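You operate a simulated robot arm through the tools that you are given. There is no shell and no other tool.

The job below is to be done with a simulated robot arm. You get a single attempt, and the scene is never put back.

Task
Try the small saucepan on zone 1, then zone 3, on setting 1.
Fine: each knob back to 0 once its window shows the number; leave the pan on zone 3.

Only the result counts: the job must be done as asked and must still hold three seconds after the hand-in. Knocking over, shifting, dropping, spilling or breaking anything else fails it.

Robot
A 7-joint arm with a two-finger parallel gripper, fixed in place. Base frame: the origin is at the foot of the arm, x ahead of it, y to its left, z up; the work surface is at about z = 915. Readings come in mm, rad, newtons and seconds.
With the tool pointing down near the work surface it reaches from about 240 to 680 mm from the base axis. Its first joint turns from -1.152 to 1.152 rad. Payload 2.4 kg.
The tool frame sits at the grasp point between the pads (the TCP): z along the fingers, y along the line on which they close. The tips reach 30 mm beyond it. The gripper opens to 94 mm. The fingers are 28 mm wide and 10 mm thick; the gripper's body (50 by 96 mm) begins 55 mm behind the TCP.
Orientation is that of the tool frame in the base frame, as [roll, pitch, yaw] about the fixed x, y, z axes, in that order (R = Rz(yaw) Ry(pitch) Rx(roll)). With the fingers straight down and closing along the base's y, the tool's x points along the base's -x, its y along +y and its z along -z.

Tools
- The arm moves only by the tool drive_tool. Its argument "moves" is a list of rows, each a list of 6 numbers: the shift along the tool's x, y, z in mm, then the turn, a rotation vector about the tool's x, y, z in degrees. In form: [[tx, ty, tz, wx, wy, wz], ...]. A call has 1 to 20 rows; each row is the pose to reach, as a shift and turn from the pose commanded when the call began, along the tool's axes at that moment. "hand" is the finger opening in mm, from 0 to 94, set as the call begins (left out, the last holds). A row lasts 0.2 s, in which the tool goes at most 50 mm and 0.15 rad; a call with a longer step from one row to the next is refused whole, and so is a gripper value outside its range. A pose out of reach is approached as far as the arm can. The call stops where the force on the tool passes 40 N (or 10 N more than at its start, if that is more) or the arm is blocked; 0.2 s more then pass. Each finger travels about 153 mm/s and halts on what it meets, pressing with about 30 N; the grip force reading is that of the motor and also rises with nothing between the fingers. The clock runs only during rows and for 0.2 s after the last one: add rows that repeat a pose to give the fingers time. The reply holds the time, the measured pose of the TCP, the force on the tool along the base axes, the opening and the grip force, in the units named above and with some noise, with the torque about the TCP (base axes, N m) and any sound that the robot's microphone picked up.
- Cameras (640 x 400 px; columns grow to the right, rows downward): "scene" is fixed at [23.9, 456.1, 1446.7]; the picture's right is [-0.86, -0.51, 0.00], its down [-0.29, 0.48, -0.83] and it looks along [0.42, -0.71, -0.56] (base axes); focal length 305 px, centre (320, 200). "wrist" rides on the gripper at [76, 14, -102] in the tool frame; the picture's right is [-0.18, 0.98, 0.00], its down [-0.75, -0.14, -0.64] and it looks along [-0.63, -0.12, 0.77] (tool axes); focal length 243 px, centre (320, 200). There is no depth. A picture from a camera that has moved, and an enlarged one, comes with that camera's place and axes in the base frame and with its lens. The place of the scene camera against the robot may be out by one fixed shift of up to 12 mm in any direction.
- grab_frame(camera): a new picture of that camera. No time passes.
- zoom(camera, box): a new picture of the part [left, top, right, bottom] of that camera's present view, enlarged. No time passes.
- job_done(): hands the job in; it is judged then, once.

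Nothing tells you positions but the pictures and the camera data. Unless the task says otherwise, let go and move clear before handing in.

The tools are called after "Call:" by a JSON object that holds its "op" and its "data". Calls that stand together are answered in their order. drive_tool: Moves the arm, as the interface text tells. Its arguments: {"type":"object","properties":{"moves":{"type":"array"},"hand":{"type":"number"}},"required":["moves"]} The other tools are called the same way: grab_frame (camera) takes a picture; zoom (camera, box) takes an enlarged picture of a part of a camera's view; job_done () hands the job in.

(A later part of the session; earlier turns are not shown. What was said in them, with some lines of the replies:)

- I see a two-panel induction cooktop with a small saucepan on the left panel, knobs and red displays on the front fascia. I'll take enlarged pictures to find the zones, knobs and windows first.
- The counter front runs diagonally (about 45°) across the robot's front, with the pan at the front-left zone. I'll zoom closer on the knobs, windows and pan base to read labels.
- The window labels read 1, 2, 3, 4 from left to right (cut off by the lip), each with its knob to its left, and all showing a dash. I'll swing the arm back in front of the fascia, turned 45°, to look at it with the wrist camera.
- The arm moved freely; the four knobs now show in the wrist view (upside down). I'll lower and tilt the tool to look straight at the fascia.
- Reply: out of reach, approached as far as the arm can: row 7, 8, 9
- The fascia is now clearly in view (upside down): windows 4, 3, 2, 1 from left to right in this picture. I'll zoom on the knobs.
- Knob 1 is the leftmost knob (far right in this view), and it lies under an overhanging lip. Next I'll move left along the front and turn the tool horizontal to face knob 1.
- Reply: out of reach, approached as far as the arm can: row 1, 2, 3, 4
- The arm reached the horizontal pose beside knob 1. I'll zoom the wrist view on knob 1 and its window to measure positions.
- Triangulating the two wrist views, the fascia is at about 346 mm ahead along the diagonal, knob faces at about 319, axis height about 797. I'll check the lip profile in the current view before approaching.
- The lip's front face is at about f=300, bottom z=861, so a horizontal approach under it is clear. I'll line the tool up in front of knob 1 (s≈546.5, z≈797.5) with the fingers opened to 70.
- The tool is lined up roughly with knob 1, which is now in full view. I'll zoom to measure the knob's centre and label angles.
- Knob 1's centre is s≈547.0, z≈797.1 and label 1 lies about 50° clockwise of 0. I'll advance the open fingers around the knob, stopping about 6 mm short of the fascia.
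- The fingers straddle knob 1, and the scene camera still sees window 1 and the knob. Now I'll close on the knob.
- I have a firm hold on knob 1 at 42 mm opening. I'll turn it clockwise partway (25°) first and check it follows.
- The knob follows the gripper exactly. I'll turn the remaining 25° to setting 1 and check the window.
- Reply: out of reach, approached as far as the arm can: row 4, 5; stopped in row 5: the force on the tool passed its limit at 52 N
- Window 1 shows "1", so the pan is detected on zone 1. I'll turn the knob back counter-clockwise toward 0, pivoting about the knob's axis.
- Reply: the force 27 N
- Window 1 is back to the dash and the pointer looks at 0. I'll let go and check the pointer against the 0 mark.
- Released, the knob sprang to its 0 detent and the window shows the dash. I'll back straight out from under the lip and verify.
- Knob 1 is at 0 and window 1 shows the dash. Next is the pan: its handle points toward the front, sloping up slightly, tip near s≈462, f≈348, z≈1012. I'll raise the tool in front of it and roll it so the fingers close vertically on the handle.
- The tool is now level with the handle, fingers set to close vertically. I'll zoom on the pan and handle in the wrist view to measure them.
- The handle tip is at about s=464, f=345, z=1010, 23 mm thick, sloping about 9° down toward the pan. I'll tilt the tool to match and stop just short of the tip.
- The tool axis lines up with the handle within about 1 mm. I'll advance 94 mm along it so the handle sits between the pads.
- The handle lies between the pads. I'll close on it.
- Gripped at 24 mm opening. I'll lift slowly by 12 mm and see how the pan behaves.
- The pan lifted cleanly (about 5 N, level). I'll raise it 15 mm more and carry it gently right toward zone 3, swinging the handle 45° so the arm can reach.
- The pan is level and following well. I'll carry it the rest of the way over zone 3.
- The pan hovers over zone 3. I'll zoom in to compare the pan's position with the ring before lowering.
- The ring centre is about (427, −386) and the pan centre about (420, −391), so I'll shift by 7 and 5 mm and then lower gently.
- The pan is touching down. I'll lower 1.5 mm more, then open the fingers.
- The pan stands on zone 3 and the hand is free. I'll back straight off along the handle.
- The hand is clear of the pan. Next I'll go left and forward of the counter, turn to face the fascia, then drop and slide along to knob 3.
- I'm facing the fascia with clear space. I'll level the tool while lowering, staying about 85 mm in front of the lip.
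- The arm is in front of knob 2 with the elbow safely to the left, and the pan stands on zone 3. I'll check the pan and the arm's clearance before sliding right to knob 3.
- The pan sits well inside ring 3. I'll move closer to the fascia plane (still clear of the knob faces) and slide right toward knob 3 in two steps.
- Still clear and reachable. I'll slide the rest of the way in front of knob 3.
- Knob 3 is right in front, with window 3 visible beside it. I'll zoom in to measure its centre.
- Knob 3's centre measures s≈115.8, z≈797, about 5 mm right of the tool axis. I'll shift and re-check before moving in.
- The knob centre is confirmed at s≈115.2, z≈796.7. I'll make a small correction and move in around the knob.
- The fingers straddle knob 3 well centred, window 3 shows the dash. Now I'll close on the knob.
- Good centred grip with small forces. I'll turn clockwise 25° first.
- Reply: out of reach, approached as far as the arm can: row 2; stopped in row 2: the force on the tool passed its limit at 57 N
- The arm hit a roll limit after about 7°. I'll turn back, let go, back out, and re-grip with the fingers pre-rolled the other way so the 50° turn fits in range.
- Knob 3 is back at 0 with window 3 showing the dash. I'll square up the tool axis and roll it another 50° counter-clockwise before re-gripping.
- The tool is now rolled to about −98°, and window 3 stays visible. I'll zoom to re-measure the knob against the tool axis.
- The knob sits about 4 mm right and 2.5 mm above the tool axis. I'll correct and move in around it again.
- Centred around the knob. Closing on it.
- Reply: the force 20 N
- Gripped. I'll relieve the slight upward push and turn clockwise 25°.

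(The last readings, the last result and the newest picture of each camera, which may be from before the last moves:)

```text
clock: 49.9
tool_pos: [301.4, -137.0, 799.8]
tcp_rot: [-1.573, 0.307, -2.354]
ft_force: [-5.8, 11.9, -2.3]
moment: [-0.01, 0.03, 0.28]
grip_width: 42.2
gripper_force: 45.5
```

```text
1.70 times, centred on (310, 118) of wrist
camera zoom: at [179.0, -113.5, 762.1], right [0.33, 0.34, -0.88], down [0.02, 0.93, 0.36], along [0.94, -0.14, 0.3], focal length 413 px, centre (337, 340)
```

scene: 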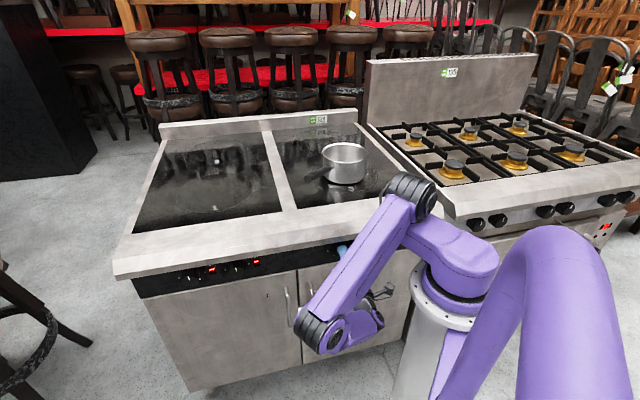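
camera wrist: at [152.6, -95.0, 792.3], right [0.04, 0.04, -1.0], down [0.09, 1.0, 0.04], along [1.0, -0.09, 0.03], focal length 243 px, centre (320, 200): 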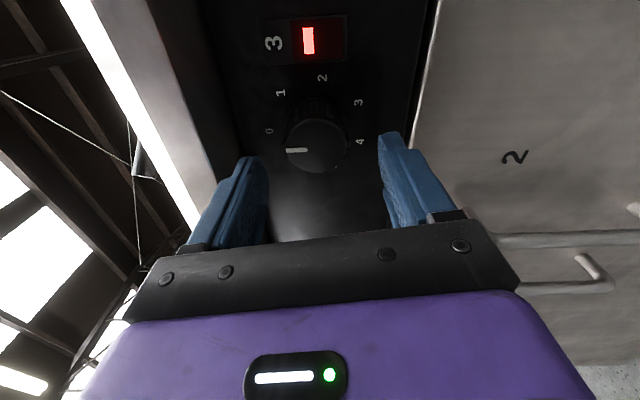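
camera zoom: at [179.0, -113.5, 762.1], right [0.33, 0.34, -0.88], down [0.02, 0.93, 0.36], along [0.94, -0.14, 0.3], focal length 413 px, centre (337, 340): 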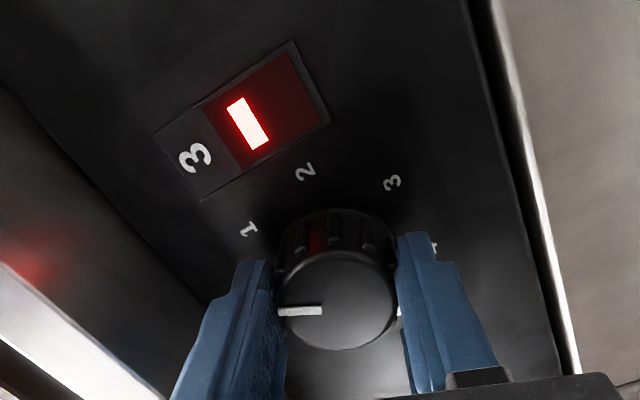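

The knob follows. I'll turn the remaining 25° to setting 1.

Call:
{"op": "drive_tool", "data": {"moves": [[0, 0, 0, 0, 0, 5], [0, 0, 0, 0, 0, 10], [0, 0, 0, 0, 0, 15], [0, 0, 0, 0, 0, 20], [0, 0, 0, 0, 0, 25]]}}

Call:
{"op": "zoom", "data": {"camera": "wrist", "box": [160, 0, 460, 235]}}

Call:
{"op": "grab_frame", "data": {"camera": "scene"}}

```text
clock: 51.1
tool_pos: [300.1, -137.5, 799.6]
tcp_rot: [-1.576, 0.742, -2.356]
ft_force: [-11.4, 20.4, -22.8]
moment: [0.4, 0.44, 0.36]
grip_width: 42.1
gripper_force: 44.7
```

```text
1.70 times, centred on (310, 118) of wrist
camera zoom: at [194.4, -97.9, 736.5], right [0.56, 0.57, -0.6], down [-0.13, 0.78, 0.62], along [0.82, -0.27, 0.51], focal length 413 px, centre (337, 340)
```

zoom: 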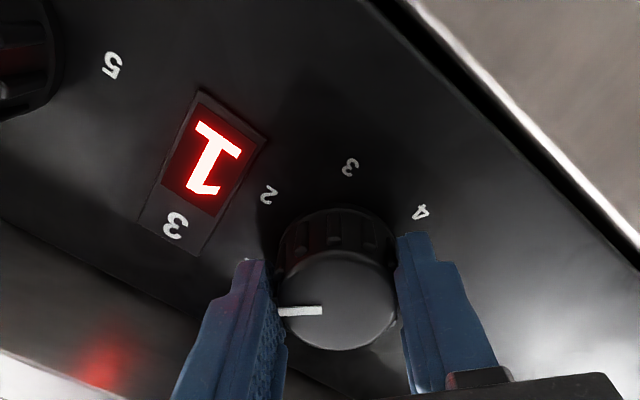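

```text
taken
```

scene: 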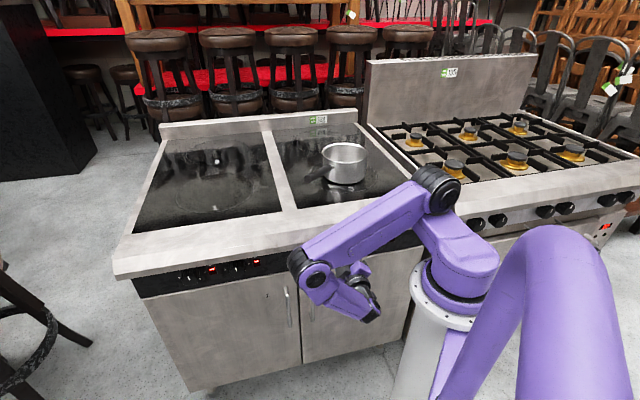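

Window 3 shows "1" with the pan on zone 3. Now I'll turn the knob back to 0.

Call:
{"op": "drive_tool", "data": {"moves": [[0.4, 0.4, -0.4, 0, 0, -6], [0.4, 0.4, -0.4, 0, 0, -12], [0.4, 0.4, -0.4, 0, 0, -18], [0.4, 0.4, -0.4, 0, 0, -24], [0.4, 0.4, -0.4, 0, 0, -30], [0.4, 0.4, -0.4, 0, 0, -36], [0.4, 0.4, -0.4, 0, 0, -42], [0.4, 0.4, -0.4, 0, 0, -48], [0.4, 0.4, -0.4, 0, 0, -50], [0.4, 0.4, -0.4, 0, 0, -50]]}}

Call:
{"op": "zoom", "data": {"camera": "wrist", "box": [160, 0, 460, 235]}}

```text
clock: 53.3
tool_pos: [300.7, -136.8, 802.2]
tcp_rot: [-1.57, -0.134, -2.354]
ft_force: [19.0, -0.6, 2.0]
moment: [0.35, -0.32, 0.94]
grip_width: 42.1
gripper_force: 45.1
```

```text
1.70 times, centred on (310, 118) of wrist
camera zoom: at [172.5, -120.0, 794.9], right [0.04, 0.04, -1.0], down [0.09, 1.0, 0.04], along [1.0, -0.09, 0.04], focal length 413 px, centre (337, 340)
```

zoom: 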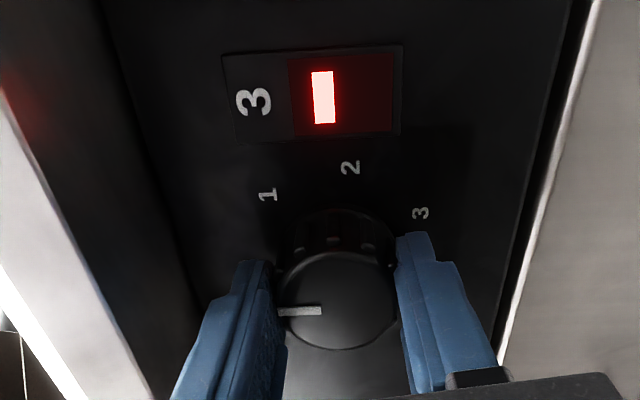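

Window 3 is back to the dash and the knob is turned back. I'll let go and back straight out.

Call:
{"op": "drive_tool", "data": {"moves": [[0, 0, 0, 0, 0, 0], [0, 0, 0, 0, 0, 0], [0, 0, 0, 0, 0, 0]], "hand": 70}}

Call:
{"op": "zoom", "data": {"camera": "wrist", "box": [160, 0, 460, 235]}}

Call:
{"op": "drive_tool", "data": {"moves": [[0, 0, -10, 0, 0, 0], [0, 0, -20, 0, 0, 0], [0, 0, -32, 0, 0, 0], [0, 0, -32, 0, 0, 0]]}}

Call:
{"op": "zoom", "data": {"camera": "wrist", "box": [220, 0, 420, 190]}}

```text
clock: 54.1
tool_pos: [299.0, -137.0, 799.0]
tcp_rot: [-1.57, -0.132, -2.355]
ft_force: [0.7, 0.2, 0.4]
moment: [0.0, -0.01, -0.04]
grip_width: 70.2
gripper_force: 0.1
```

```text
1.70 times, centred on (310, 118) of wrist
camera zoom: at [172.0, -120.2, 794.7], right [0.04, 0.04, -1.0], down [0.09, 1.0, 0.04], along [1.0, -0.09, 0.04], focal length 413 px, centre (337, 340)
```

zoom: 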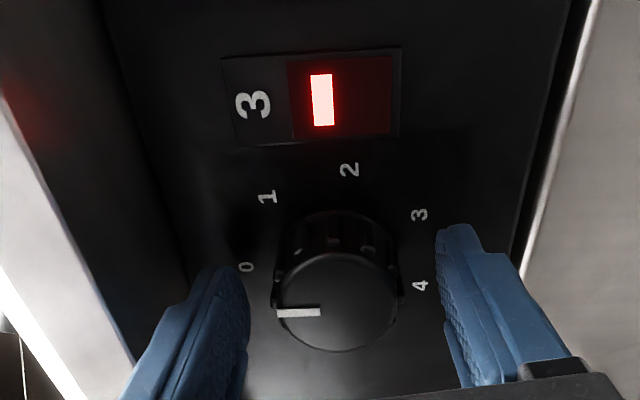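

```text
clock: 55.1
tool_pos: [277.0, -115.5, 799.8]
tcp_rot: [-1.569, -0.132, -2.356]
ft_force: [0.6, -0.5, 0.5]
moment: [0.01, 0.03, -0.01]
grip_width: 70.0
gripper_force: 0.1
```

```text
2.11 times, centred on (320, 95) of wrist
camera zoom: at [149.4, -97.3, 794.7], right [0.04, 0.04, -1.0], down [0.09, 1.0, 0.04], along [1.0, -0.09, 0.03], focal length 511 px, centre (320, 421)
```

zoom: 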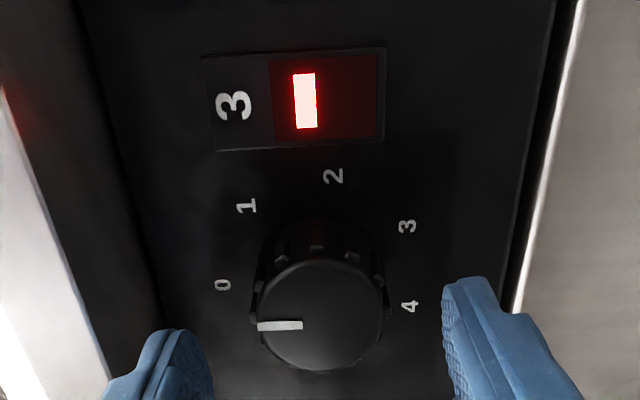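

Knob 3's pointer is at 0 and window 3 shows the dash. I'll slide clear to the left and back, then do a final check of the whole scene.

Call:
{"op": "drive_tool", "data": {"moves": [[-22.3, -3, 0, 0, 0, 0], [-44.6, -6, 0, 0, 0, 0], [-66.9, -9, 0, 0, 0, 0], [-89.2, -11.9, 0, 0, 0, 0], [-111.5, -14.9, 0, 0, 0, 0], [-133.8, -17.9, 0, 0, 0, 0], [-158.6, -21.2, -20, 0, 0, 0], [-183.4, -24.5, -40, 0, 0, 0], [-208.2, -27.8, -60, 0, 0, 0], [-208.2, -27.8, -60, 0, 0, 0]]}}

Call:
{"op": "grab_frame", "data": {"camera": "scene"}}

Call:
{"op": "grab_frame", "data": {"camera": "wrist"}}

Call:
{"op": "zoom", "data": {"camera": "scene", "box": [290, 120, 386, 200]}}

Call:
{"op": "zoom", "data": {"camera": "scene", "box": [280, 200, 440, 300]}}

Call:
{"op": "zoom", "data": {"camera": "scene", "box": [130, 220, 290, 320]}}

```text
clock: 57.3
tool_pos: [382.7, 77.0, 798.6]
tcp_rot: [-1.57, -0.133, -2.357]
ft_force: [-0.3, -0.3, -0.1]
moment: [0.0, -0.01, 0.02]
grip_width: 69.9
gripper_force: 0.1
```

```text
taken
```

scene: 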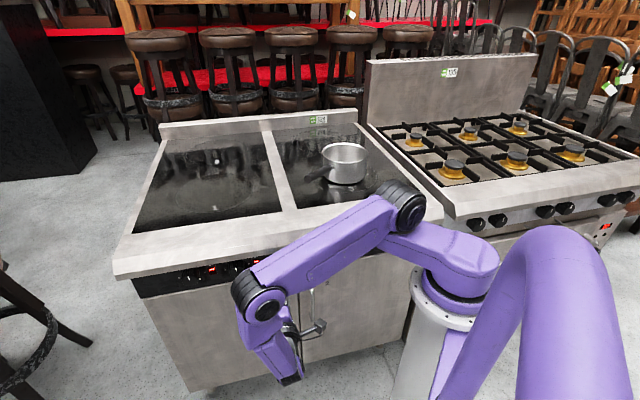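

```text
taken
camera wrist: at [255.1, 93.9, 793.9], right [0.04, 0.04, -1.0], down [0.09, 1.0, 0.04], along [1.0, -0.09, 0.04], focal length 243 px, centre (320, 200)
```

wrist: 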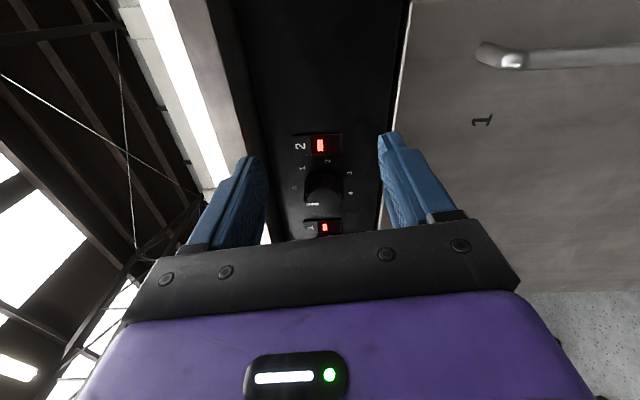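

```text
5.00 times, centred on (338, 160) of scene
camera zoom: at [23.9, 456.1, 1446.7], right [-0.86, -0.51, 0.0], down [-0.29, 0.48, -0.83], along [0.42, -0.71, -0.56], focal length 1523 px, centre (230, 400)
```

zoom: 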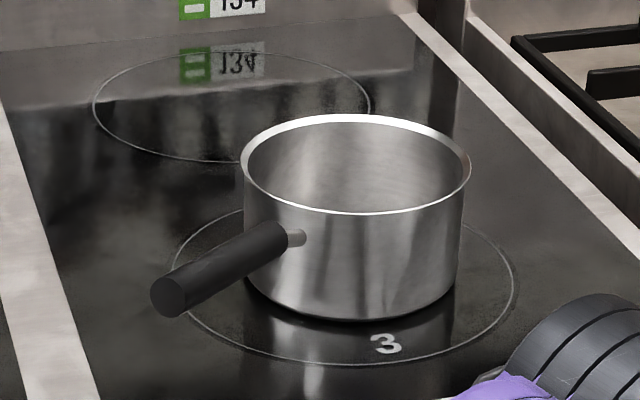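

```text
4.00 times, centred on (360, 250) of scene
camera zoom: at [23.9, 456.1, 1446.7], right [-0.86, -0.51, 0.0], down [-0.29, 0.48, -0.83], along [0.42, -0.71, -0.56], focal length 1218 px, centre (160, 0)
```

zoom: 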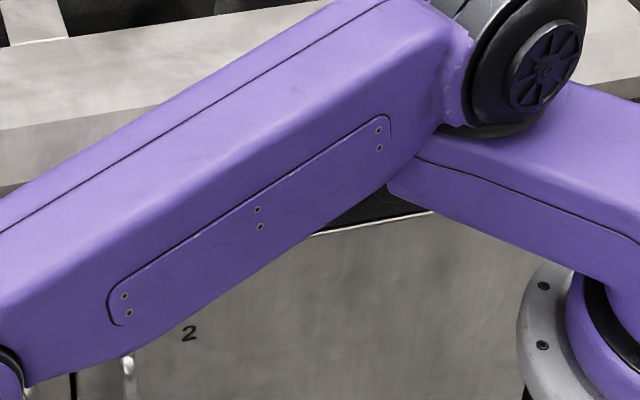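

```text
4.00 times, centred on (210, 270) of scene
camera zoom: at [23.9, 456.1, 1446.7], right [-0.86, -0.51, 0.0], down [-0.29, 0.48, -0.83], along [0.42, -0.71, -0.56], focal length 1218 px, centre (760, -80)
```

zoom: 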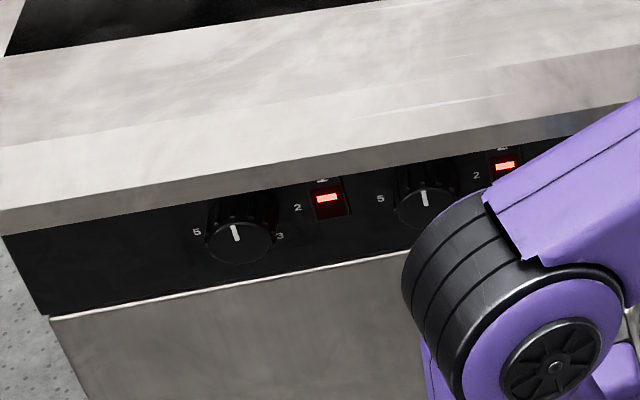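

All is as asked: the pan stands on zone 3, and knobs 1 and 3 are back at 0 after each window showed "1". The hand is clear, so I'll hand in.

Call:
{"op": "job_done", "data": {}}

```text
The job is handed in.
```

I tried the small saucepan on zone 1 and then zone 3 at setting 1, and each window showed "1".

- **Zone 1:** I turned knob 1 to setting 1 until its window read "1", then back to 0. Its window shows the dash again.
- **Zone 3:** I moved the pan over, turned knob 3 to setting 1 until its window read "1", then back to 0. My first grip on knob 3 turned it only about 7° before the arm hit a roll limit. The window stayed at the dash, so I turned it back, re-gripped and made the full turn.
- **Final state:** The pan stands on zone 3, inside the ring, with its handle turned about 45° from where it started. The gripper is open and clear of the cooktop. I saw no sign that anything else was touched or moved.
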